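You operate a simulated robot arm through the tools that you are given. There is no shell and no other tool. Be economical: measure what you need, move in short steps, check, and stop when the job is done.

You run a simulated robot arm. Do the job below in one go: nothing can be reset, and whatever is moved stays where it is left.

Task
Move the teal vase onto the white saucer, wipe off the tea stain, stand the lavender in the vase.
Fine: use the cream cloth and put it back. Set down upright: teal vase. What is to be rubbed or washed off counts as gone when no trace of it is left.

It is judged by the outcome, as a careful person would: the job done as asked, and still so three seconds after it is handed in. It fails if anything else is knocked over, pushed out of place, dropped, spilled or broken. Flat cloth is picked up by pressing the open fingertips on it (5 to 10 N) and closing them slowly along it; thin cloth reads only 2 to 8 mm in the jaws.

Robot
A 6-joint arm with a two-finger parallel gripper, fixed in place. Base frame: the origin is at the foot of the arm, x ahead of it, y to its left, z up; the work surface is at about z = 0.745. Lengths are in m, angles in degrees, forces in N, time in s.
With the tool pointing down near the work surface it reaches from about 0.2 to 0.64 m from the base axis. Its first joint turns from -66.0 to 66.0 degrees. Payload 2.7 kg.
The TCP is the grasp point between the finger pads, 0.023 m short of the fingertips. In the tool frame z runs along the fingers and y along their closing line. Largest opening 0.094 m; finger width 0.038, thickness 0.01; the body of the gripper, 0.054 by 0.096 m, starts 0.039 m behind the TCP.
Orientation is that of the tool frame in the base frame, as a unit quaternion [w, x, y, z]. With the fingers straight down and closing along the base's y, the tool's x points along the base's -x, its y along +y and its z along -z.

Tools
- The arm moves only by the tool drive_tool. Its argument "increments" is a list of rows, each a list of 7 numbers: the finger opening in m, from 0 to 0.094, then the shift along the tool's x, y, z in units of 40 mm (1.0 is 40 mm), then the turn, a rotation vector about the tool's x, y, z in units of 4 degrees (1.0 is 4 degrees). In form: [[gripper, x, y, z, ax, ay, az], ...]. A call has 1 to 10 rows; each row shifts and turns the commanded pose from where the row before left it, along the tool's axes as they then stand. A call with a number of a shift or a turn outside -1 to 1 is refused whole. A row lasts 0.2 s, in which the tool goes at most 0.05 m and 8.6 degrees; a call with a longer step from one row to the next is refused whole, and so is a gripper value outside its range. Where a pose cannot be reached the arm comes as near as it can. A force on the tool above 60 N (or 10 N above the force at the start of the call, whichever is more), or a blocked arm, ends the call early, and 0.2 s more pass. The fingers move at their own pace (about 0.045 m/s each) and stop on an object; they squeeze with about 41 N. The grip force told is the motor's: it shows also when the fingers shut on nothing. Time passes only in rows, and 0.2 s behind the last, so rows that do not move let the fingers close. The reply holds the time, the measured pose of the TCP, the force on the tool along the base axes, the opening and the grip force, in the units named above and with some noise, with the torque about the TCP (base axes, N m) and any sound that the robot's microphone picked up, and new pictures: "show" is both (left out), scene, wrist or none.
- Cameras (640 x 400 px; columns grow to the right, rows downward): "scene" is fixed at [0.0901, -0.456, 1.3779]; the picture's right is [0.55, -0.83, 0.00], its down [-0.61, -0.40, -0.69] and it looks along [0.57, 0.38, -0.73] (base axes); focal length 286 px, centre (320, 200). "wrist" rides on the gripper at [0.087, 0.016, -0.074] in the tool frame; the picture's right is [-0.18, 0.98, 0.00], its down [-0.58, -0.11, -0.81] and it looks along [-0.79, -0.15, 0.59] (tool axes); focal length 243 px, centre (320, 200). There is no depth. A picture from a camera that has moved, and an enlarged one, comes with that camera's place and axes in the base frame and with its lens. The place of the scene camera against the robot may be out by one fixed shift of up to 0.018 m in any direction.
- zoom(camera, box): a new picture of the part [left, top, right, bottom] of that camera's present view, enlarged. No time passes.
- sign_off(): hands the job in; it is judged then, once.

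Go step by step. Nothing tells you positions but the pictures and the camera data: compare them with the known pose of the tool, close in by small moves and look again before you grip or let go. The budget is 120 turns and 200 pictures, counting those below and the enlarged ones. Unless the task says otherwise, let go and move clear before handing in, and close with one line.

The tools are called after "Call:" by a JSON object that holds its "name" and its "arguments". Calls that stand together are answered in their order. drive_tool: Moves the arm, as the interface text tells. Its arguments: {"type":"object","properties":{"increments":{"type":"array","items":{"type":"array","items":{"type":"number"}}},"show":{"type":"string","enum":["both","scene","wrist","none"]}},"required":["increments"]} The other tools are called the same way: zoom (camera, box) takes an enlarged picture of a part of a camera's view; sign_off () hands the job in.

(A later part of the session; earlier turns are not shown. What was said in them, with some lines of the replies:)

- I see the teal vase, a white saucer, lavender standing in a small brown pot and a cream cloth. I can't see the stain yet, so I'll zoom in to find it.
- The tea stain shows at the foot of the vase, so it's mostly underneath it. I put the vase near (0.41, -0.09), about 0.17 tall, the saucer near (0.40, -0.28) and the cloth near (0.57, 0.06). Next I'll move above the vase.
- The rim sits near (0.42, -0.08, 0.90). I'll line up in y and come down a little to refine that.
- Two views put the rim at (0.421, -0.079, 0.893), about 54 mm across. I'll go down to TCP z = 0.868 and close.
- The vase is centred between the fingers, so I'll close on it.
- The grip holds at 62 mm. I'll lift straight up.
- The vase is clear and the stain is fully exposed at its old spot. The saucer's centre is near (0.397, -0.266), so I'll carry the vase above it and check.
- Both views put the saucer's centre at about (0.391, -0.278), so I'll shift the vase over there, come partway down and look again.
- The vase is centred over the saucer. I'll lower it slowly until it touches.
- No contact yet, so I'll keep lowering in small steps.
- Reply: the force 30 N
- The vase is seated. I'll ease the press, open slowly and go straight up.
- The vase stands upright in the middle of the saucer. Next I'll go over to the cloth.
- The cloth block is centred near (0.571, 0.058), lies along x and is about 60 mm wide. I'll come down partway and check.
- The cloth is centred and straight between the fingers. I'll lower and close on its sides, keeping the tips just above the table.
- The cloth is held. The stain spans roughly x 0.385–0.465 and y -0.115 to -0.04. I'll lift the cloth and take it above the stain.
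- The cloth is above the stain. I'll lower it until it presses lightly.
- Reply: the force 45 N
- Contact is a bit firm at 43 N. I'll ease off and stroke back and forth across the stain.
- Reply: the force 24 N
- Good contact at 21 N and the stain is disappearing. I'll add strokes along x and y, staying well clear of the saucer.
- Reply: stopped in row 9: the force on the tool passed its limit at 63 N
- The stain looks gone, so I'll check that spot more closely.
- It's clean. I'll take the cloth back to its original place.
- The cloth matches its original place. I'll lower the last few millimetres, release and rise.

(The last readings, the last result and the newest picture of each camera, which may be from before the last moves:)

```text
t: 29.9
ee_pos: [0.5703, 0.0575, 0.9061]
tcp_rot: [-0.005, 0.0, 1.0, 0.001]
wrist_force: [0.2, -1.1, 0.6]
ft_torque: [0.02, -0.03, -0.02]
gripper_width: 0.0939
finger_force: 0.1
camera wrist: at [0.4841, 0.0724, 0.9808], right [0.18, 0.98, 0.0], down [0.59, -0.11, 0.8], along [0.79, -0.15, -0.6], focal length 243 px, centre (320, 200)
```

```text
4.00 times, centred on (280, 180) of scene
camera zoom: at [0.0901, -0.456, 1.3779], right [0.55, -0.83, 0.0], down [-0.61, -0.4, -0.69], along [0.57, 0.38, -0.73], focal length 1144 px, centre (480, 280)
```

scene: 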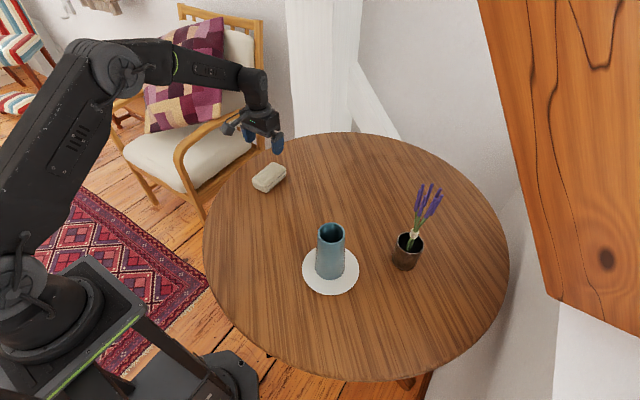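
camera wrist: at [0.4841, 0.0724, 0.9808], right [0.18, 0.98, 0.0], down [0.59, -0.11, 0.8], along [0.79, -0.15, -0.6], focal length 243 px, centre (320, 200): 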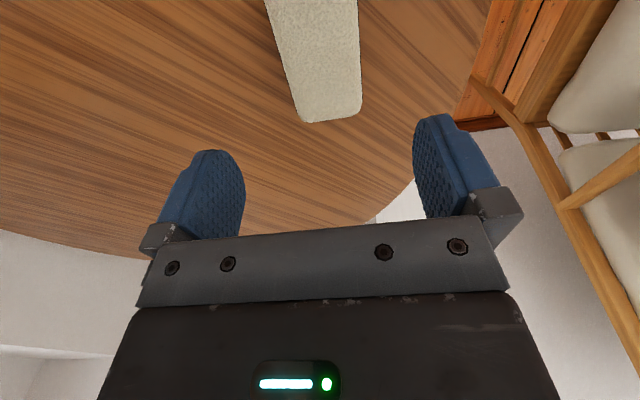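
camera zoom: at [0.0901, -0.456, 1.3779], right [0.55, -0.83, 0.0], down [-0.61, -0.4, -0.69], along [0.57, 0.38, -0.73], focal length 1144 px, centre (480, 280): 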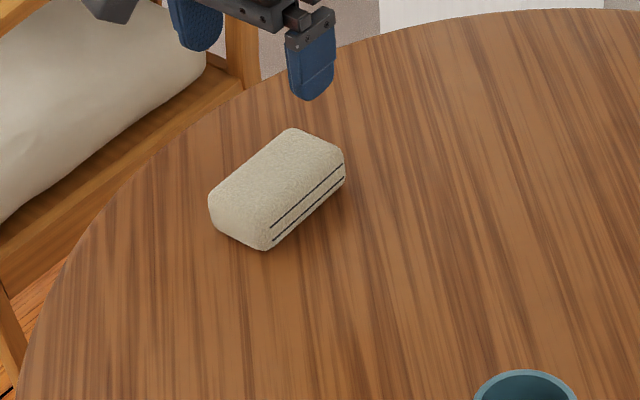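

The cloth is back in place and the table is clean. The lavender's flowers rule out a top-down grasp, so I'll take it from the side with a level tool, pointing along -y to stay clear of the vase. I'll move to open space first and start the yaw.

Call:
{"name": "drive_tool", "arguments": {"increments": [[0.094, 0, 0, -1, 0, 0, 0], [0.094, 0.5, -0.45, -0.8, 0, 0, 0], [0.094, 0.5, -0.45, -0.8, 0, 0, 0], [0.094, 0.5, -0.45, -0.8, 0, 0, 0], [0.094, 0.5, -0.45, -0.8, 0, 0, 0], [0.094, 0.5, -0.45, -0.65, 0, 0, 0], [0.094, 0.5, -0.45, 0, 0, 0, -1], [0.094, 0, 0, 0, 0, 0, -1], [0.094, 0, 0, 0, 0, 0, -1], [0.094, 0, 0, 0, 0, 0, -1]], "show": "none"}}

Call:
{"name": "drive_tool", "arguments": {"increments": [[0.094, 0, 0, 0, 0, 0, -1], [0.094, 0, 0, 0, 0, 0, -1], [0.094, 0, 0, 0, 0, 0, -1], [0.094, 0, 0, 0, 0, 0, -1], [0.094, 0, 0, 0, 0, 0, -1], [0.094, 0, 0, 0, 0, 0, -1], [0.094, 0, 0, 0, 0, 0, -1], [0.094, 0, 0, 0, 0, 0, -1], [0.094, 0, 0, 0, 0, 0, -1], [0.094, 0, 0, 0, 0, 0, -1]], "show": "none"}}

Call:
{"name": "drive_tool", "arguments": {"increments": [[0.094, 0, 0, 0, 0, 0, -1], [0.094, 0, 0, 0, 0, 0, -1], [0.094, 0, 0, 0, 0, 0, -1], [0.094, 0, 0, 0, 0, 0, -1], [0.094, 0, 0, 0, 0, 0, -1], [0.094, 0, 0, 0, 0, 0, -1], [0.094, 0, 0, 0, 0, 0, -1], [0.094, 0, 0, 0, 0, 0, -1], [0.094, 0, 0, 0, 0, 0, -0.5], [0.094, 0, 0, 0, 0, 0, 0]]}}

```text
t: 32.1
ee_pos: [0.453, -0.0512, 1.1005]
tcp_rot: [-0.004, -0.14, 0.99, 0.001]
wrist_force: [0.0, 0.6, -0.5]
ft_torque: [-0.04, 0.0, -0.01]
gripper_width: 0.094
finger_force: 0.0
```

```text
t: 34.3
ee_pos: [0.4526, -0.0502, 1.1025]
tcp_rot: [-0.003, -0.471, 0.882, 0.002]
wrist_force: [0.1, -1.0, -0.8]
ft_torque: [0.02, -0.03, 0.01]
gripper_width: 0.094
finger_force: 0.0
```

```text
t: 36.5
ee_pos: [0.4531, -0.0514, 1.0997]
tcp_rot: [0.002, 0.708, -0.706, -0.004]
wrist_force: [-1.6, 0.4, -0.5]
ft_torque: [0.0, -0.01, -0.02]
gripper_width: 0.0938
finger_force: 0.1
camera wrist: at [0.4369, -0.1383, 1.1748], right [-0.98, 0.18, 0.01], down [0.11, 0.58, 0.81], along [0.14, 0.79, -0.59], focal length 243 px, centre (320, 200)
```

scene: 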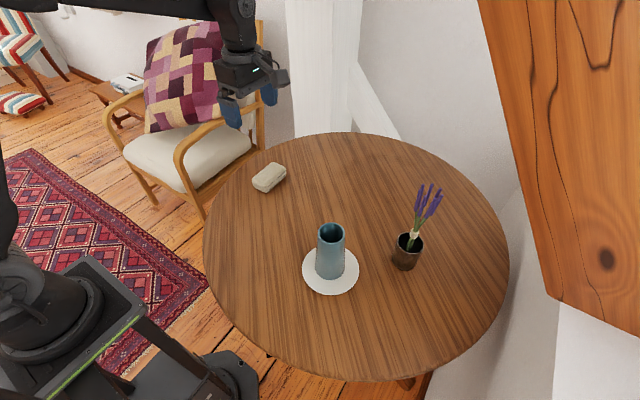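
wrist: 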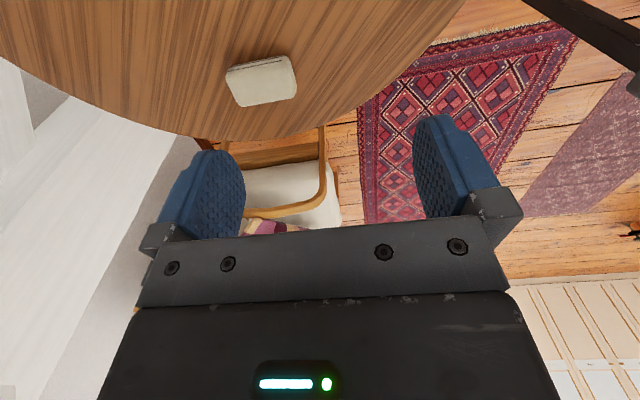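

The yaw worked. Now I'll pitch the tool up to level, pointing along -y.

Call:
{"name": "drive_tool", "arguments": {"increments": [[0.094, 0, 0, 0, 0, 1, 0], [0.094, 0, 0, 0, 0, 1, 0], [0.094, 0, 0, 0, 0, 1, 0], [0.094, 0, 0, 0, 0, 1, 0], [0.094, 0, 0, 0, 0, 1, 0], [0.094, 0, 0, 0, 0, 1, 0], [0.094, 0, 0, 0, 0, 1, 0], [0.094, 0, 0, 0, 0, 1, 0], [0.094, 0, 0, 0, 0, 1, 0], [0.094, 0, 0, 0, 0, 1, 0]], "show": "scene"}}

Call:
{"name": "drive_tool", "arguments": {"increments": [[0.094, 0, 0, 0, 0, 1, 0], [0.094, 0, 0, 0, 0, 1, 0], [0.094, 0, 0, 0, 0, 1, 0], [0.094, 0, 0, 0, 0, 1, 0], [0.094, 0, 0, 0, 0, 1, 0], [0.094, 0, 0, 0, 0, 1, 0], [0.094, 0, 0, 0, 0, 1, 0], [0.094, 0, 0, 0, 0, 1, 0], [0.094, 0, 0, 0, 0, 1, 0], [0.094, 0, 0, 0, 0, 1, 0]]}}

```text
t: 38.7
ee_pos: [0.4527, -0.0506, 1.1018]
tcp_rot: [0.244, 0.666, -0.663, 0.239]
wrist_force: [-0.6, 0.4, -0.8]
ft_torque: [0.02, 0.01, 0.01]
gripper_width: 0.0937
finger_force: 0.1
```

scene: 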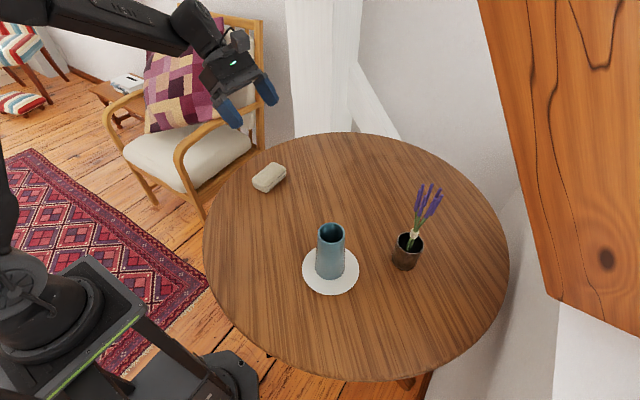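

```text
t: 40.9
ee_pos: [0.453, -0.0508, 1.0999]
tcp_rot: [0.455, 0.545, -0.539, 0.453]
wrist_force: [0.1, 0.0, -0.4]
ft_torque: [0.03, 0.01, 0.04]
gripper_width: 0.094
finger_force: 0.2
camera wrist: at [0.4363, 0.0069, 1.1989], right [-0.98, 0.03, -0.17], down [0.11, 0.9, -0.43], along [0.14, -0.44, -0.88], focal length 243 px, centre (320, 200)
```

scene: 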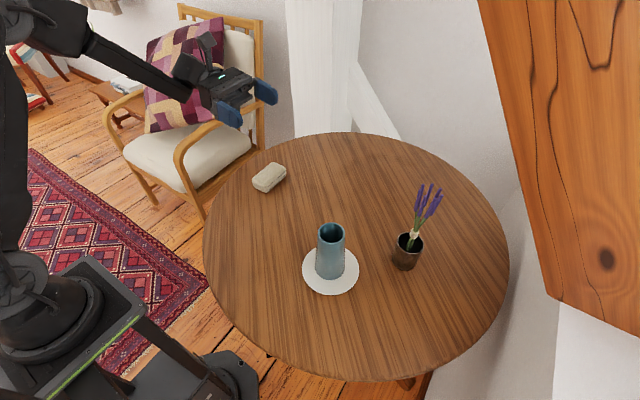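
wrist: 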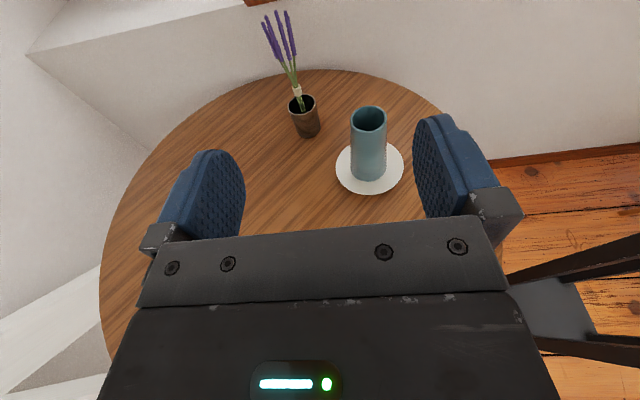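

The level tool works and the camera looks down on the scene from above. I'll finish the pitch and move to a staging point behind the lavender.

Call:
{"name": "drive_tool", "arguments": {"increments": [[0.094, 0, 0, 0, 0, 1, 0], [0.094, 0, 0, 0, 0, 1, 0], [0.094, 0, 0, 0, 0, 0.5, 0], [0.094, -0.5, -0.335, 0.9, 0, 0, 0], [0.094, -0.5, -0.335, 0.9, 0, 0, 0], [0.094, -0.5, -0.335, 0.9, 0, 0, 0], [0.094, -0.5, -0.335, 0.9, 0, 0, 0], [0.094, -0.5, -0.335, 0.9, 0, 0, 0], [0.094, 0, 0, 0, 0, 0, 0]]}}

Call:
{"name": "zoom", "arguments": {"camera": "wrist", "box": [200, 0, 440, 150]}}

Call:
{"name": "zoom", "arguments": {"camera": "scene", "box": [350, 170, 510, 270]}}

```text
t: 42.9
ee_pos: [0.5191, -0.2319, 0.9974]
tcp_rot: [0.501, 0.503, -0.498, 0.498]
wrist_force: [-1.1, -0.6, -0.1]
ft_torque: [0.02, -0.02, -0.02]
gripper_width: 0.094
finger_force: 0.2
camera wrist: at [0.5031, -0.1586, 1.0841], right [-0.98, 0.0, -0.18], down [0.1, 0.81, -0.58], along [0.14, -0.59, -0.79], focal length 243 px, centre (320, 200)
```

scene: 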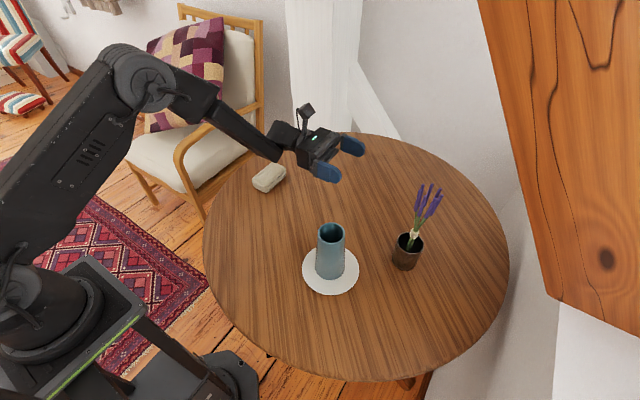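
wrist: 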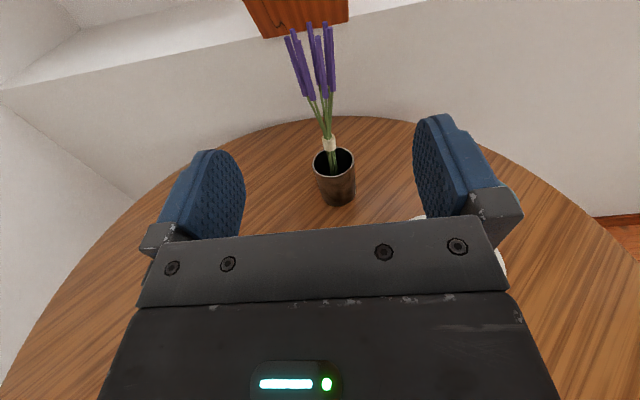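

```text
2.67 times, centred on (320, 75) of wrist
camera zoom: at [0.5031, -0.1586, 1.0841], right [-0.98, 0.0, -0.18], down [0.1, 0.81, -0.58], along [0.14, -0.59, -0.79], focal length 647 px, centre (320, 533)
```

zoom: 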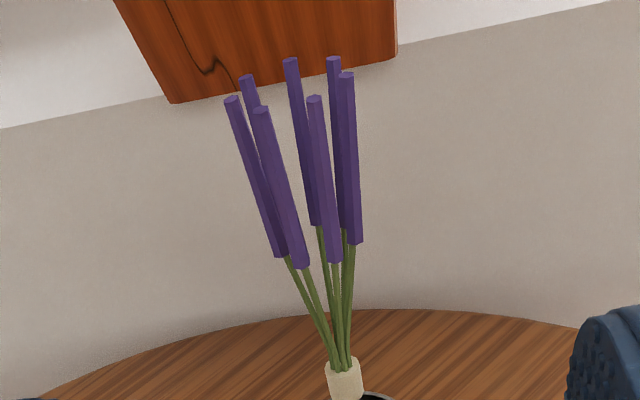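

```text
4.00 times, centred on (430, 220) of scene
camera zoom: at [0.0901, -0.456, 1.3779], right [0.55, -0.83, 0.0], down [-0.61, -0.4, -0.69], along [0.57, 0.38, -0.73], focal length 1144 px, centre (-120, 120)
```

zoom: 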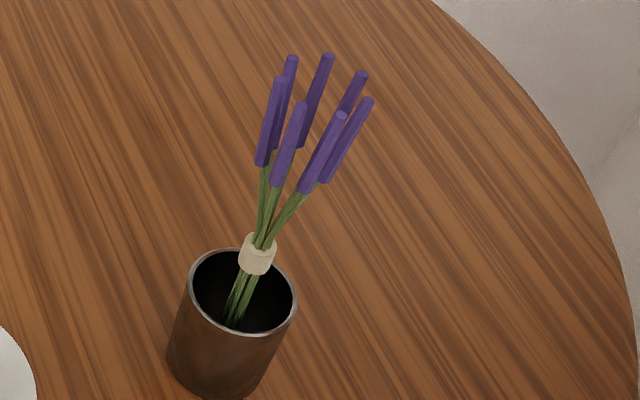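

The lavender is nearly vertical: band near (0.527, -0.414, 0.866), flower bases at z ≈ 0.93. I'll drop to z ≈ 0.89 and approach to y = -0.33, then check.

Call:
{"name": "drive_tool", "arguments": {"increments": [[0.094, -0.7, -0.05, 0.3, 0, 0, 0], [0.094, -0.7, -0.05, 0.5, 0, 0, 0], [0.094, -0.7, -0.05, 0.6, 0, 0, 0], [0.094, -0.58, -0.05, 0.6, 0, 0, 0], [0.094, 0, 0, 0.45, 0, 0, 0], [0.094, 0, 0, 0, 0, 0, 0]]}}

Call:
{"name": "zoom", "arguments": {"camera": "scene", "box": [310, 130, 470, 230]}}

```text
t: 44.3
ee_pos: [0.5272, -0.3297, 0.8916]
tcp_rot: [0.501, 0.502, -0.499, 0.498]
wrist_force: [0.1, -0.3, 0.0]
ft_torque: [0.01, -0.02, 0.0]
gripper_width: 0.0941
finger_force: 0.0
camera wrist: at [0.5112, -0.255, 0.9782], right [-0.98, 0.0, -0.18], down [0.1, 0.81, -0.58], along [0.14, -0.59, -0.79], focal length 243 px, centre (320, 200)
```

scene: 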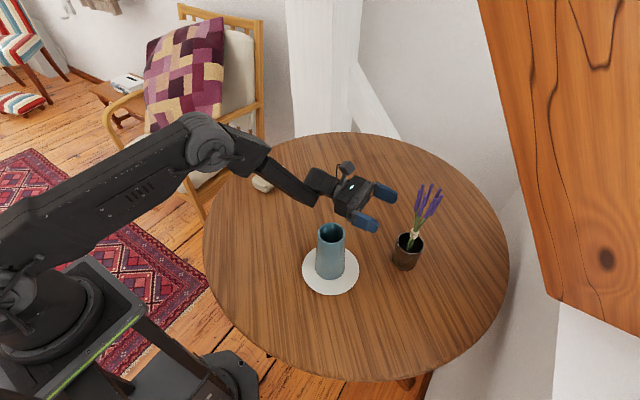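
wrist: 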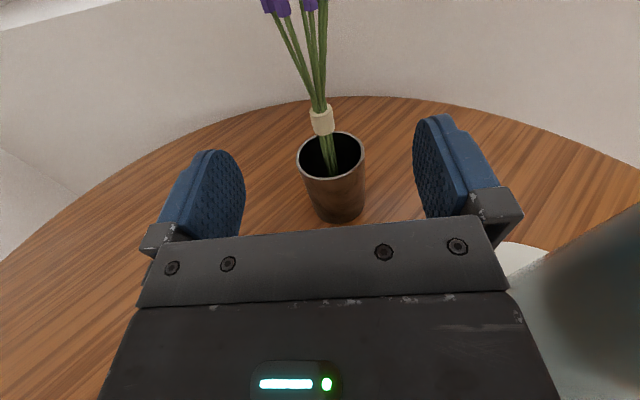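

```text
4.00 times, centred on (390, 180) of scene
camera zoom: at [0.0901, -0.456, 1.3779], right [0.55, -0.83, 0.0], down [-0.61, -0.4, -0.69], along [0.57, 0.38, -0.73], focal length 1144 px, centre (40, 280)
```

zoom: 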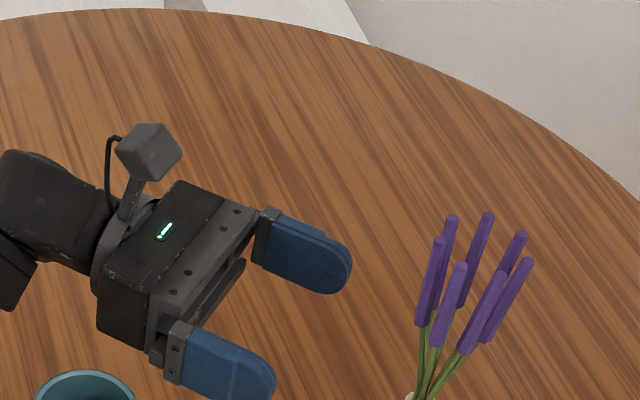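

The band estimate is now (0.531, -0.427, 0.855). I'll creep closer and re-measure.

Call:
{"name": "drive_tool", "arguments": {"increments": [[0.094, -0.2, -0.05, 0.6, 0, 0, 0], [0.094, 0, -0.05, 0.6, 0, 0, 0], [0.094, 0, 0, 0, 0, 0, 0]]}}

Call:
{"name": "zoom", "arguments": {"camera": "scene", "box": [350, 160, 478, 240]}}

```text
t: 45.1
ee_pos: [0.5302, -0.3775, 0.8843]
tcp_rot: [0.502, 0.502, -0.498, 0.498]
wrist_force: [0.7, 1.0, -0.6]
ft_torque: [-0.02, -0.01, -0.01]
gripper_width: 0.094
finger_force: 0.1
camera wrist: at [0.5145, -0.3041, 0.9714], right [-0.98, 0.0, -0.18], down [0.1, 0.81, -0.58], along [0.14, -0.59, -0.79], focal length 243 px, centre (320, 200)
```

scene: 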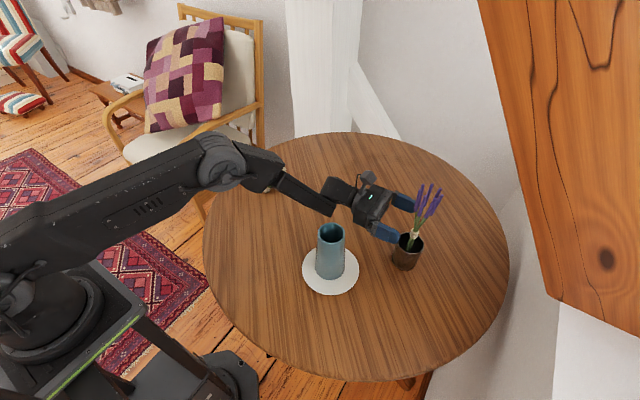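
wrist: 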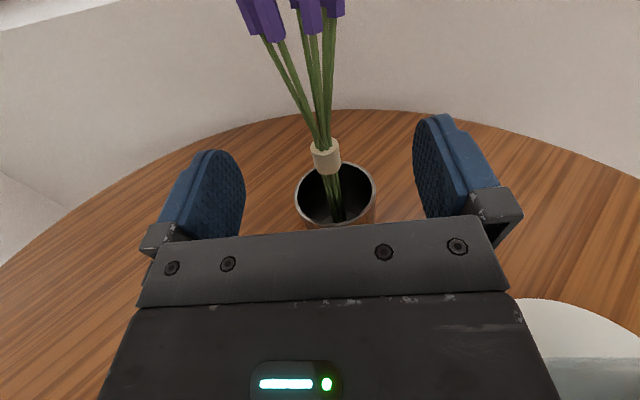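

```text
5.00 times, centred on (414, 200) of scene
camera zoom: at [0.0901, -0.456, 1.3779], right [0.55, -0.83, 0.0], down [-0.61, -0.4, -0.69], along [0.57, 0.38, -0.73], focal length 1430 px, centre (-150, 200)
```

zoom: 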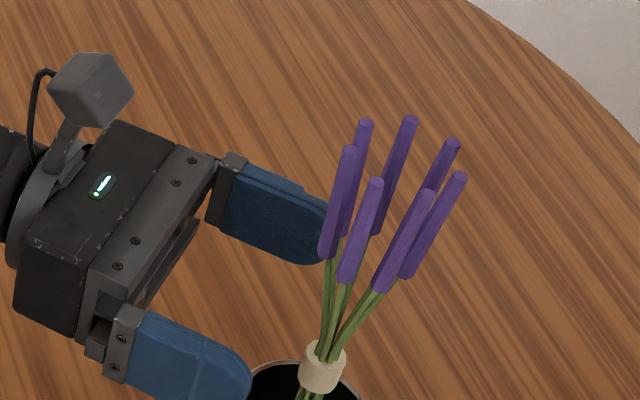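

The triangulated band position is (0.530, -0.425, 0.858), centred between the fingers. I'll advance so the pads surround the stems and the top of the band.

Call:
{"name": "drive_tool", "arguments": {"increments": [[0.094, -0.08, 0, 0.4, 0, 0, 0], [0.094, -0.07, 0, 0.4, 0, 0, 0], [0.094, 0, 0, 0.36, 0, 0, 0], [0.094, 0, 0, 0, 0, 0, 0]]}}

Call:
{"name": "zoom", "arguments": {"camera": "scene", "box": [350, 170, 478, 250]}}

```text
t: 46.1
ee_pos: [0.5289, -0.4236, 0.8779]
tcp_rot: [0.502, 0.503, -0.498, 0.496]
wrist_force: [0.0, 0.3, 0.2]
ft_torque: [0.0, 0.01, 0.0]
gripper_width: 0.094
finger_force: 0.0
camera wrist: at [0.5133, -0.3495, 0.9643], right [-0.98, 0.0, -0.18], down [0.1, 0.81, -0.58], along [0.14, -0.59, -0.79], focal length 243 px, centre (320, 200)
```

scene: 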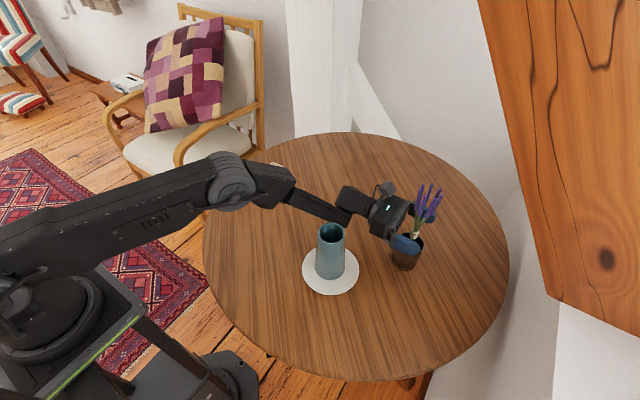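
wrist: 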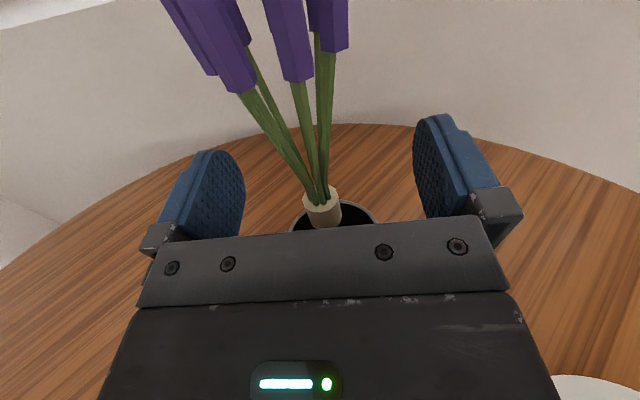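

```text
5.00 times, centred on (414, 210) of scene
camera zoom: at [0.0901, -0.456, 1.3779], right [0.55, -0.83, 0.0], down [-0.61, -0.4, -0.69], along [0.57, 0.38, -0.73], focal length 1430 px, centre (-150, 150)
```

zoom: 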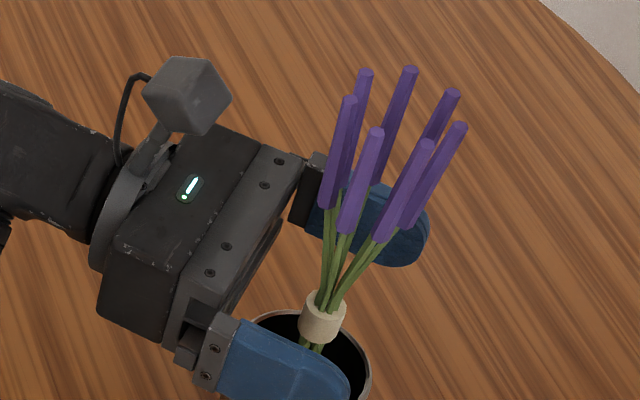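

The band is between the pads but just at their lower edge. I'll lower 8 mm for a firm hold on it and close.

Call:
{"name": "drive_tool", "arguments": {"increments": [[0.094, -0.2, -0.03, 0, 0, 0, 0], [0.07, 0, 0, 0, 0, 0, 0], [0.055, 0, 0, 0, 0, 0, 0], [0.04, 0, 0, 0, 0, 0, 0], [0.03, 0, 0, 0, 0, 0, 0], [0.02, 0, 0, 0, 0, 0, 0], [0.012, 0, 0, 0, 0, 0, 0], [0.012, 0, 0, 0, 0, 0, 0]]}}

Call:
{"name": "zoom", "arguments": {"camera": "scene", "box": [350, 170, 478, 250]}}

```text
t: 47.9
ee_pos: [0.5296, -0.4222, 0.8697]
tcp_rot: [0.502, 0.503, -0.498, 0.497]
wrist_force: [0.7, 0.2, 1.4]
ft_torque: [-0.06, 0.0, -0.03]
gripper_width: 0.0147
finger_force: 40.8
camera wrist: at [0.5141, -0.3488, 0.9561], right [-0.98, 0.0, -0.18], down [0.1, 0.81, -0.58], along [0.14, -0.59, -0.79], focal length 243 px, centre (320, 200)
```

scene: 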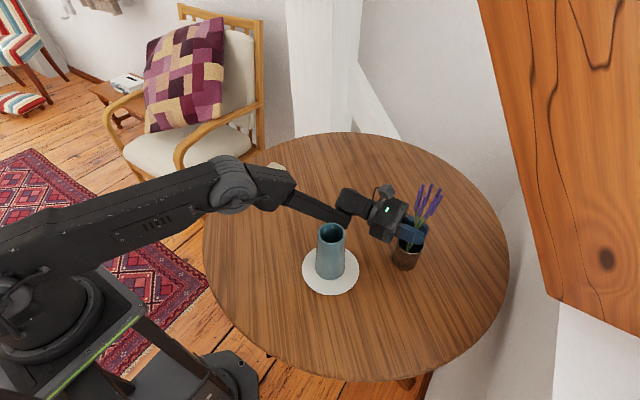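
wrist: 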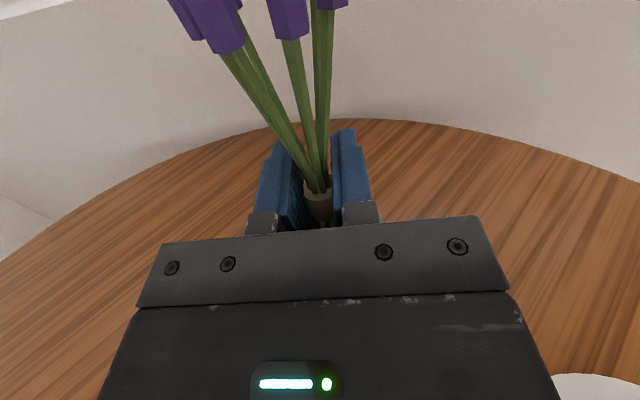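

```text
5.00 times, centred on (414, 210) of scene
camera zoom: at [0.0901, -0.456, 1.3779], right [0.55, -0.83, 0.0], down [-0.61, -0.4, -0.69], along [0.57, 0.38, -0.73], focal length 1430 px, centre (-150, 150)
```

zoom: 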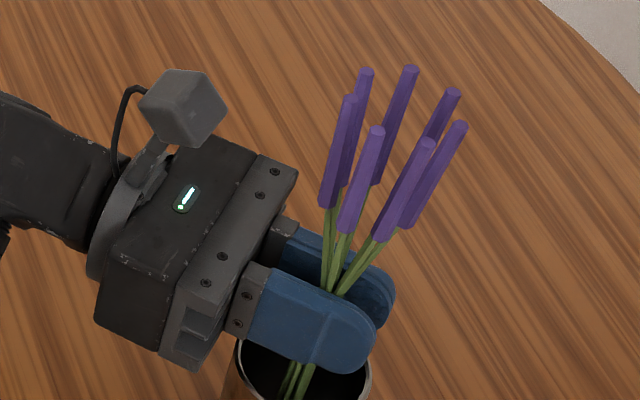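

It's gripped at 15 mm. I'll lift straight up.

Call:
{"name": "drive_tool", "arguments": {"increments": [[0.005, 0.4, 0, 0, 0, 0, 0], [0.005, 0.6, 0, 0, 0, 0, 0], [0.005, 0.8, 0, 0, 0, 0, 0], [0.005, 0.8, 0, 0, 0, 0, 0], [0.005, 0.8, 0, 0, 0, 0, 0], [0.005, 0.8, 0, 0, 0, 0, 0], [0.005, 0.5, 0, 0, 0, 0, 0], [0.005, 0, 0, 0, 0, 0, 0]]}}

Call:
{"name": "zoom", "arguments": {"camera": "scene", "box": [330, 100, 490, 280]}}

```text
t: 49.7
ee_pos: [0.5324, -0.4249, 1.0573]
tcp_rot: [0.501, 0.503, -0.498, 0.497]
wrist_force: [0.1, -0.2, -0.6]
ft_torque: [-0.04, 0.03, 0.03]
gripper_width: 0.0147
finger_force: 41.1
camera wrist: at [0.517, -0.3516, 1.1442], right [-0.98, 0.0, -0.18], down [0.1, 0.81, -0.58], along [0.14, -0.59, -0.8], focal length 243 px, centre (320, 200)
```

scene: 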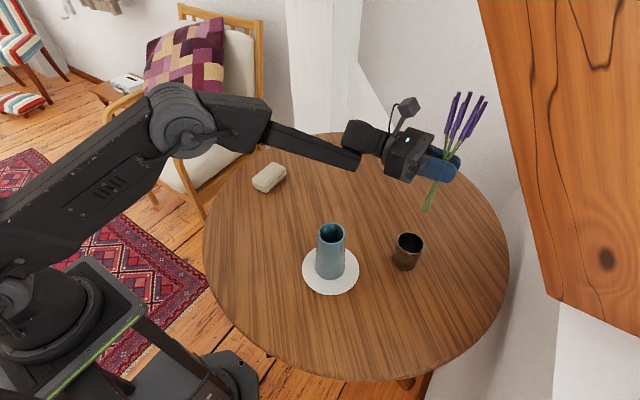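
wrist: 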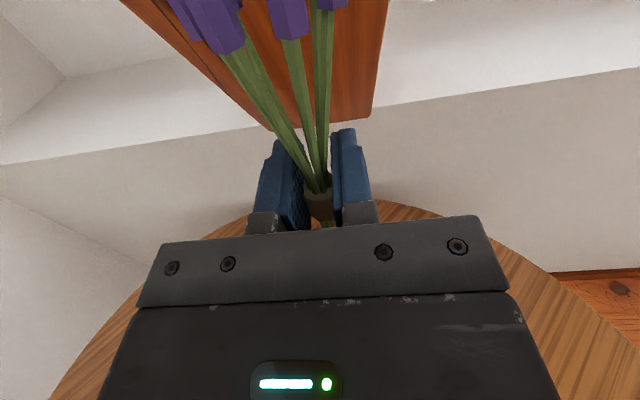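

```text
2.22 times, centred on (410, 190) of scene
camera zoom: at [0.0901, -0.456, 1.3779], right [0.55, -0.83, 0.0], down [-0.61, -0.4, -0.69], along [0.57, 0.38, -0.73], focal length 636 px, centre (120, 222)
```

zoom: 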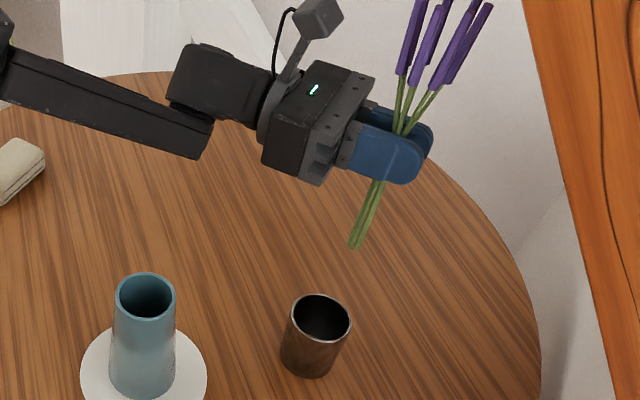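

The lavender is out and the pot hasn't moved. Now I'll carry it above the vase at (0.391, -0.278).

Call:
{"name": "drive_tool", "arguments": {"increments": [[0.005, 0.1, 0.5, -0.5, 0, 0, 0], [0.005, 0.1, 0.8, -0.85, 0, 0, 0], [0.005, 0.05, 0.8, -0.85, 0, 0, 0], [0.005, 0, 0.8, -0.85, 0, 0, 0], [0.005, 0, 0.6, -0.8, 0, 0, 0], [0.005, 0, 0, 0, 0, 0, 0]]}}

Call:
{"name": "zoom", "arguments": {"camera": "scene", "box": [260, 150, 420, 250]}}

Call:
{"name": "zoom", "arguments": {"camera": "wrist", "box": [240, 100, 400, 250]}}

```text
t: 51.1
ee_pos: [0.3929, -0.2711, 1.067]
tcp_rot: [0.501, 0.503, -0.498, 0.498]
wrist_force: [0.5, -0.1, 0.1]
ft_torque: [0.04, 0.03, 0.02]
gripper_width: 0.0148
finger_force: 40.9
camera wrist: at [0.3759, -0.1966, 1.1543], right [-0.98, 0.0, -0.18], down [0.1, 0.81, -0.58], along [0.14, -0.59, -0.79], focal length 243 px, centre (320, 200)
```

scene: 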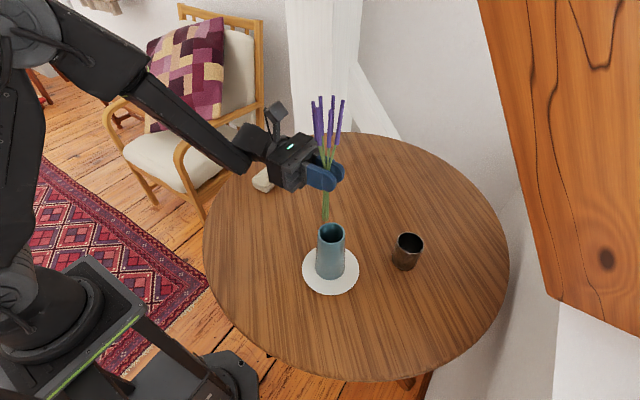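
wrist: 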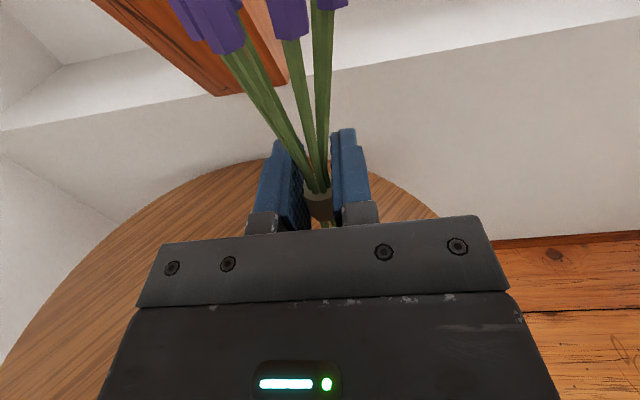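

```text
4.00 times, centred on (340, 200) of scene
camera zoom: at [0.0901, -0.456, 1.3779], right [0.55, -0.83, 0.0], down [-0.61, -0.4, -0.69], along [0.57, 0.38, -0.73], focal length 1144 px, centre (240, 200)
```

zoom: 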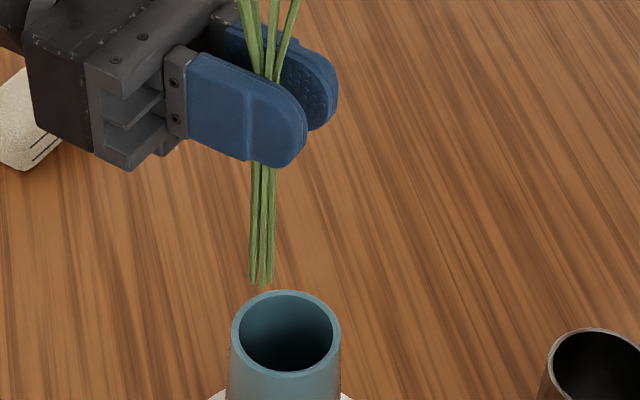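

```text
2.67 times, centred on (320, 175) of wrist
camera zoom: at [0.3759, -0.1966, 1.1543], right [-0.98, 0.0, -0.18], down [0.1, 0.81, -0.58], along [0.14, -0.59, -0.79], focal length 647 px, centre (320, 267)
```

zoom: 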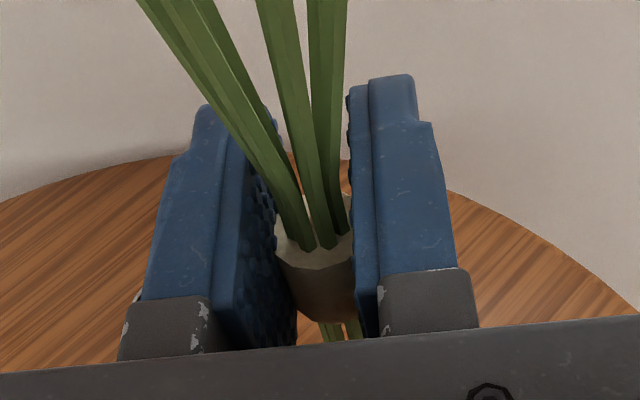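

The stem ends sit about 12 mm to +y and 5 mm to -x of the vase centre. I'll correct that and lower to just above the rim to check.

Call:
{"name": "drive_tool", "arguments": {"increments": [[0.005, -0.3, -0.12, 0.28, 0, 0, 0], [0.005, -0.35, 0, 0, 0, 0, 0], [0.005, 0, 0, 0, 0, 0, 0]], "show": "scene"}}

Call:
{"name": "zoom", "arguments": {"camera": "scene", "box": [280, 180, 376, 240]}}

```text
t: 51.9
ee_pos: [0.3957, -0.2813, 1.0433]
tcp_rot: [0.502, 0.502, -0.499, 0.497]
wrist_force: [-0.5, 0.2, -1.0]
ft_torque: [0.0, -0.02, 0.01]
gripper_width: 0.0145
finger_force: 40.5
```

scene: 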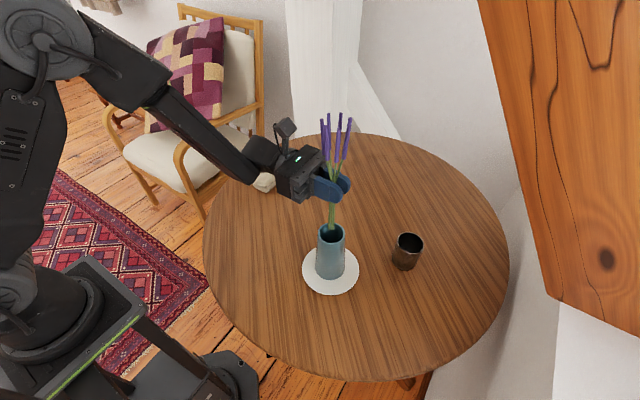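

```text
6.67 times, centred on (328, 210) of scene
camera zoom: at [0.0901, -0.456, 1.3779], right [0.55, -0.83, 0.0], down [-0.61, -0.4, -0.69], along [0.57, 0.38, -0.73], focal length 1907 px, centre (267, 133)
```

zoom: 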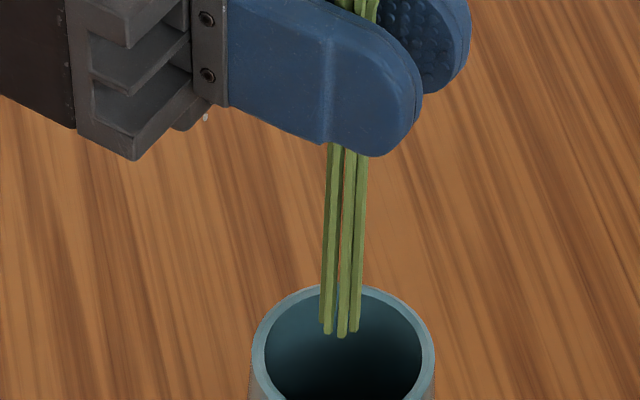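

The stems are well over the opening. I'll lower partway in and check.

Call:
{"name": "drive_tool", "arguments": {"increments": [[0.005, -0.3, 0, 0, 0, 0, 0], [0.005, -0.4, 0, 0, 0, 0, 0], [0.005, -0.3, 0, 0, 0, 0, 0], [0.005, 0, 0, 0, 0, 0, 0]]}}

Call:
{"name": "zoom", "arguments": {"camera": "scene", "box": [280, 180, 376, 240]}}

```text
t: 52.9
ee_pos: [0.3954, -0.2805, 1.0019]
tcp_rot: [0.502, 0.502, -0.499, 0.497]
wrist_force: [-0.4, -0.3, -0.6]
ft_torque: [0.0, 0.0, 0.0]
gripper_width: 0.0147
finger_force: 41.1
camera wrist: at [0.3804, -0.2064, 1.089], right [-0.98, 0.0, -0.18], down [0.1, 0.81, -0.58], along [0.14, -0.59, -0.79], focal length 243 px, centre (320, 200)
```

scene: 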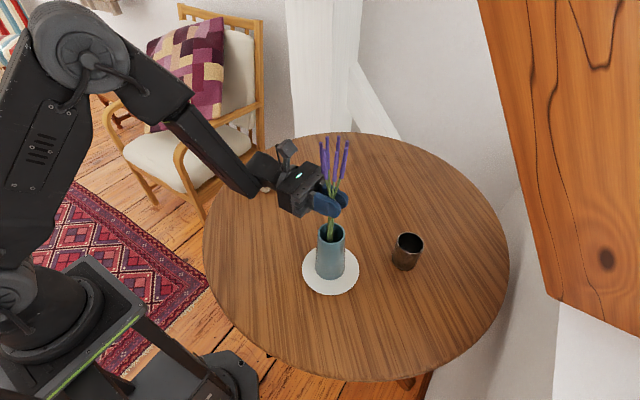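
wrist: 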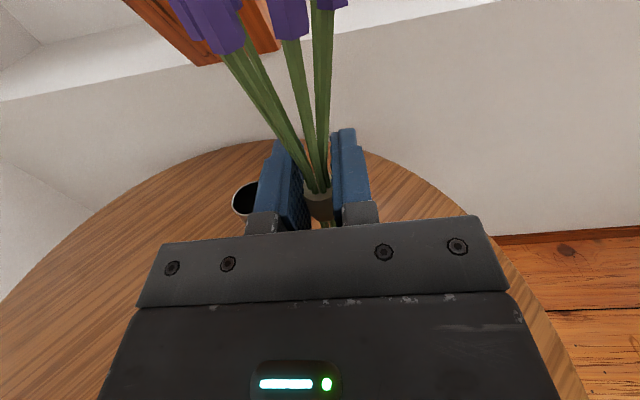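

```text
6.67 times, centred on (328, 210) of scene
camera zoom: at [0.0901, -0.456, 1.3779], right [0.55, -0.83, 0.0], down [-0.61, -0.4, -0.69], along [0.57, 0.38, -0.73], focal length 1907 px, centre (267, 133)
```

zoom: 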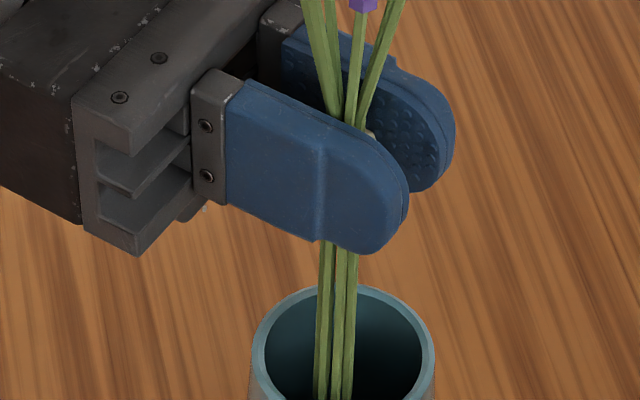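

The stems are inside the vase. I'll lower slowly until the fingers are just above the rim.

Call:
{"name": "drive_tool", "arguments": {"increments": [[0.005, -0.4, 0, 0, 0, 0, 0], [0.005, -0.4, 0, 0, 0, 0, 0], [0.005, -0.4, 0, 0, 0, 0, 0], [0.005, -0.3, 0, 0, 0, 0, 0], [0.005, 0, 0, 0, 0, 0, 0]]}}

Call:
{"name": "zoom", "arguments": {"camera": "scene", "box": [280, 180, 376, 240]}}

```text
t: 54.1
ee_pos: [0.3948, -0.2798, 0.9413]
tcp_rot: [0.502, 0.503, -0.498, 0.497]
wrist_force: [-0.8, -0.6, -0.4]
ft_torque: [0.02, -0.02, 0.02]
gripper_width: 0.0147
finger_force: 41.3
camera wrist: at [0.3794, -0.2067, 1.0284], right [-0.98, 0.0, -0.18], down [0.1, 0.81, -0.58], along [0.14, -0.59, -0.79], focal length 243 px, centre (320, 200)
```

scene: 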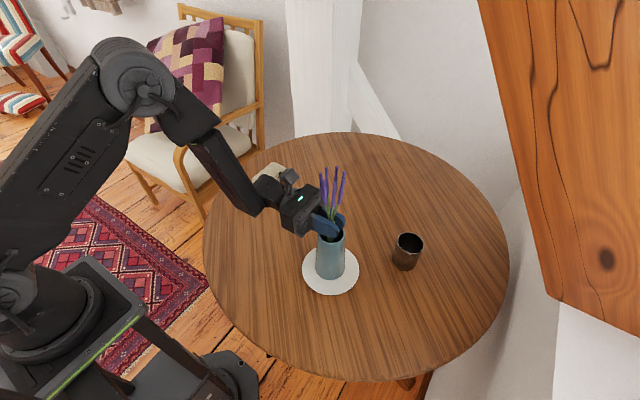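
wrist: 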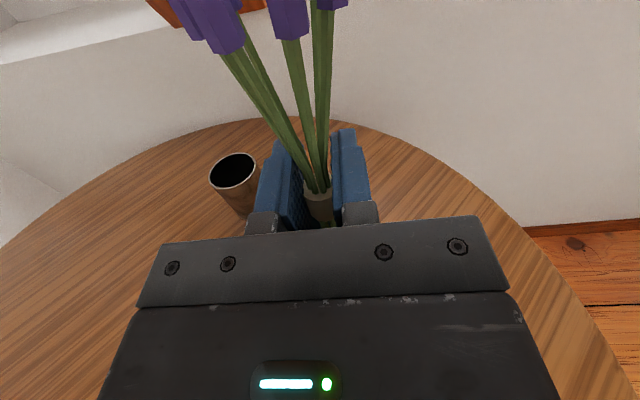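

```text
6.67 times, centred on (328, 210) of scene
camera zoom: at [0.0901, -0.456, 1.3779], right [0.55, -0.83, 0.0], down [-0.61, -0.4, -0.69], along [0.57, 0.38, -0.73], focal length 1907 px, centre (267, 133)
```

zoom: 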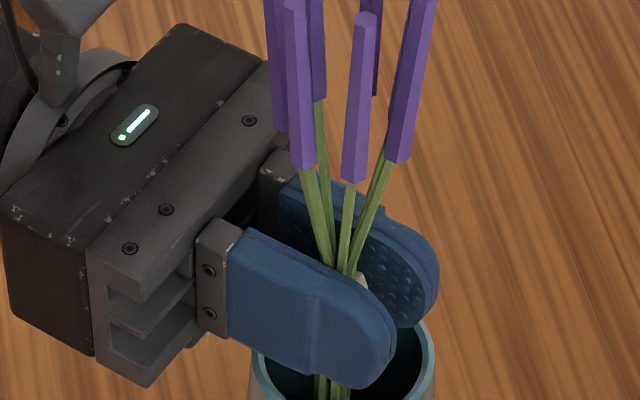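

I'll come down another 6 mm, then open in tiny steps so the bunch slides down gently.

Call:
{"name": "drive_tool", "arguments": {"increments": [[0.005, -0.15, 0, 0, 0, 0, 0], [0.012, 0, 0, 0, 0, 0, 0], [0.0155, 0, 0, 0, 0, 0, 0], [0.017, 0, 0, 0, 0, 0, 0], [0.019, 0, 0, 0, 0, 0, 0], [0.021, 0, 0, 0, 0, 0, 0], [0.024, 0, 0, 0, 0, 0, 0], [0.028, 0, 0, 0, 0, 0, 0], [0.032, 0, 0, 0, 0, 0, 0]]}}

Call:
{"name": "zoom", "arguments": {"camera": "scene", "box": [280, 180, 376, 240]}}

```text
t: 56.1
ee_pos: [0.3952, -0.279, 0.9362]
tcp_rot: [0.501, 0.503, -0.498, 0.498]
wrist_force: [0.0, -0.3, -1.8]
ft_torque: [0.0, 0.0, 0.01]
gripper_width: 0.032
finger_force: 0.1
camera wrist: at [0.3795, -0.2061, 1.0231], right [-0.98, 0.0, -0.18], down [0.1, 0.81, -0.58], along [0.14, -0.59, -0.79], focal length 243 px, centre (320, 200)
```

scene: 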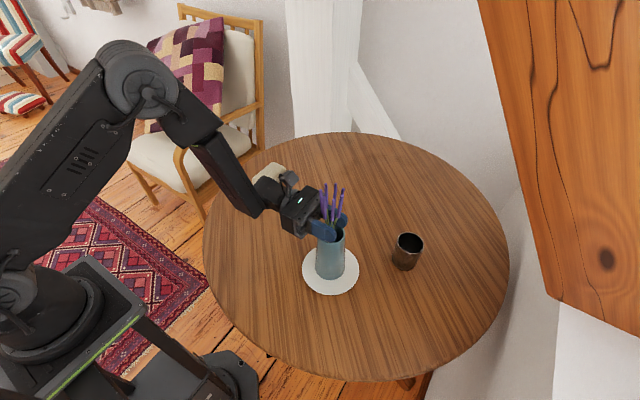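
wrist: 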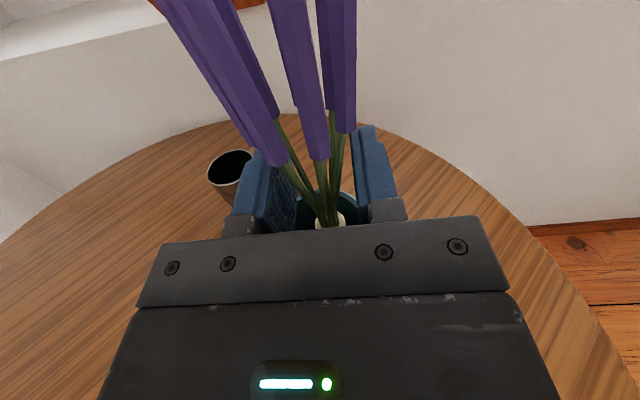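

```text
6.67 times, centred on (328, 210) of scene
camera zoom: at [0.0901, -0.456, 1.3779], right [0.55, -0.83, 0.0], down [-0.61, -0.4, -0.69], along [0.57, 0.38, -0.73], focal length 1907 px, centre (267, 133)
```

zoom: 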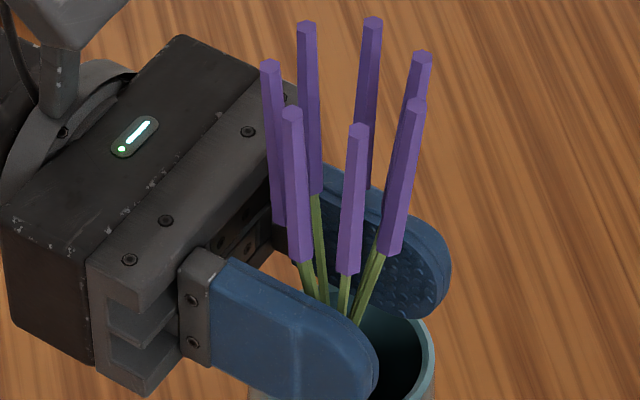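

The lavender has settled in the vase. I'll open fully and back straight away along +y.

Call:
{"name": "drive_tool", "arguments": {"increments": [[0.05, 0, 0, 0, 0, 0, 0], [0.07, 0, 0, 0, 0, 0, 0], [0.09, 0, 0, 0, 0, 0, 0], [0.094, 0, 0, 0, 0, 0, 0], [0.094, 0, 0, -0.3, 0, 0, 0], [0.094, 0, 0, -0.5, 0, 0, 0], [0.094, 0, 0, -0.6, 0, 0, 0], [0.094, 0, 0, -0.8, 0, 0, 0], [0.094, 0.1, 0, -0.8, 0, 0, 0], [0.094, 0.6, 0, -0.6, 0, 0, 0]]}}

Call:
{"name": "zoom", "arguments": {"camera": "scene", "box": [260, 160, 420, 310]}}

```text
t: 58.3
ee_pos: [0.3962, -0.134, 0.966]
tcp_rot: [0.502, 0.504, -0.498, 0.497]
wrist_force: [0.6, 0.0, 0.0]
ft_torque: [0.0, -0.03, 0.0]
gripper_width: 0.0939
finger_force: 0.0
camera wrist: at [0.3799, -0.0606, 1.0534], right [-0.98, 0.0, -0.18], down [0.1, 0.81, -0.58], along [0.14, -0.59, -0.8], focal length 243 px, centre (320, 200)
```

scene: 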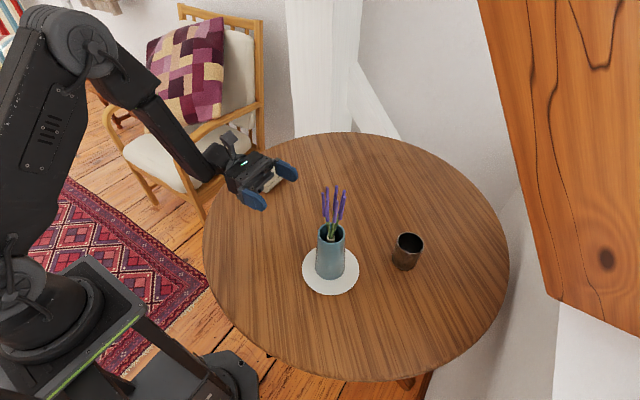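
wrist: 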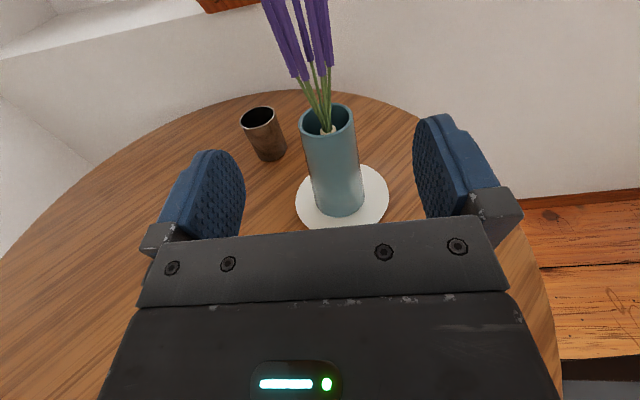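

```text
2.67 times, centred on (340, 235) of scene
camera zoom: at [0.0901, -0.456, 1.3779], right [0.55, -0.83, 0.0], down [-0.61, -0.4, -0.69], along [0.57, 0.38, -0.73], focal length 763 px, centre (267, 107)
```

zoom: 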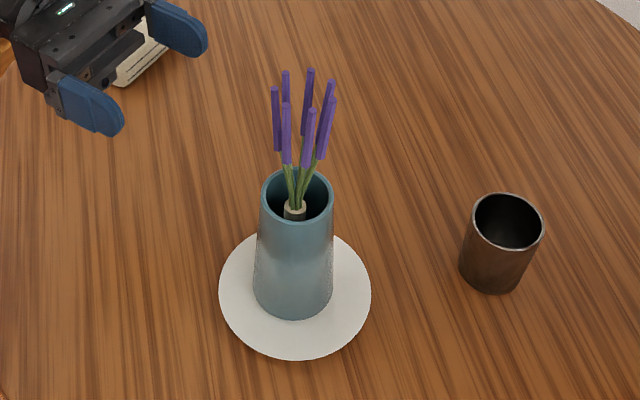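

The vase is upright on the saucer with the lavender in it, and the pot is where it was. I'll raise the arm clear and check the table and cloth one last time.

Call:
{"name": "drive_tool", "arguments": {"increments": [[0.094, 0.8, 0, -0.2, 0, 0, 0], [0.094, 0.9, 0, 0, 0, 0, 0], [0.094, 0.9, 0, 0, 0, 0, 0], [0.094, 0.9, 0, 0, 0, 0, 0], [0.094, 0, 0, 0, 0, 0, 0]]}}

Call:
{"name": "zoom", "arguments": {"camera": "scene", "box": [220, 150, 380, 250]}}

```text
t: 59.5
ee_pos: [0.3972, -0.1295, 1.1059]
tcp_rot: [0.502, 0.503, -0.498, 0.497]
wrist_force: [-0.5, -0.8, -0.7]
ft_torque: [0.03, -0.05, -0.01]
gripper_width: 0.0943
finger_force: 0.0
camera wrist: at [0.3813, -0.0557, 1.1921], right [-0.98, 0.0, -0.18], down [0.1, 0.81, -0.58], along [0.14, -0.59, -0.79], focal length 243 px, centre (320, 200)
```

scene: 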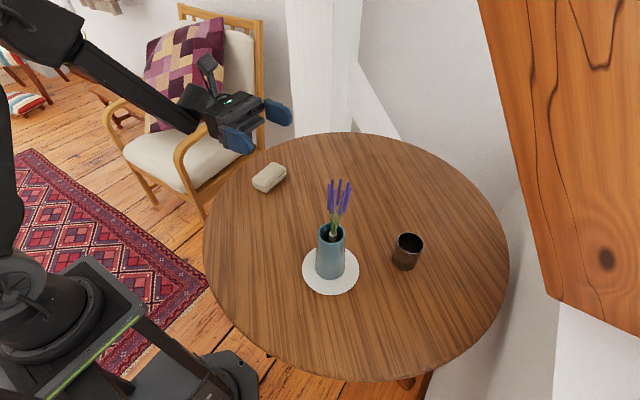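
wrist: 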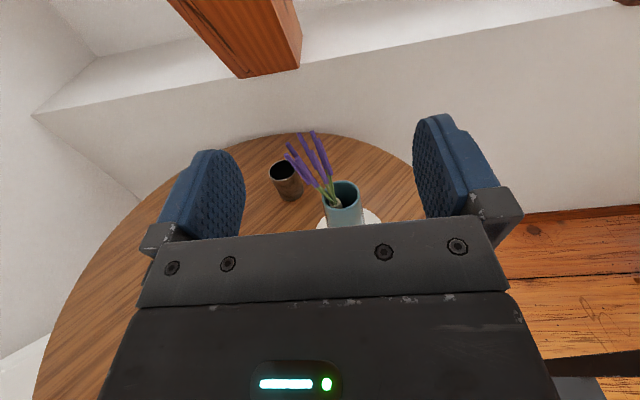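

```text
4.00 times, centred on (300, 200) of scene
camera zoom: at [0.0901, -0.456, 1.3779], right [0.55, -0.83, 0.0], down [-0.61, -0.4, -0.69], along [0.57, 0.38, -0.73], focal length 1144 px, centre (400, 200)
```

zoom: 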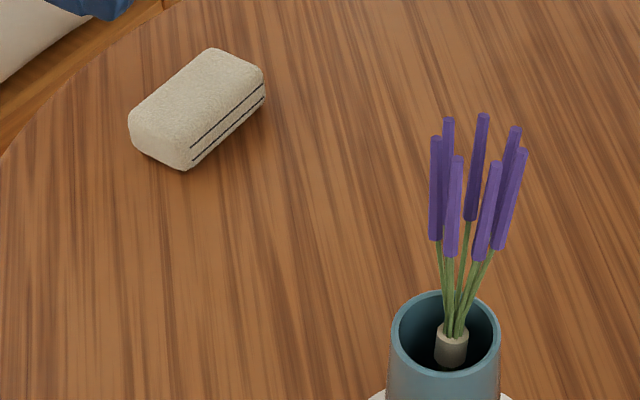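

Everything is in place: the vase is on the saucer, the stain is gone, the cloth is back, and the lavender is in the vase. The arm is clear, so I'm handing in.

Call:
{"name": "sign_off", "arguments": {}}

```text
The job is handed in.
```

The job is done and handed in: the teal vase stands upright on the white saucer with the lavender in it, no trace of the tea stain shows, and the cream cloth is back in its place.
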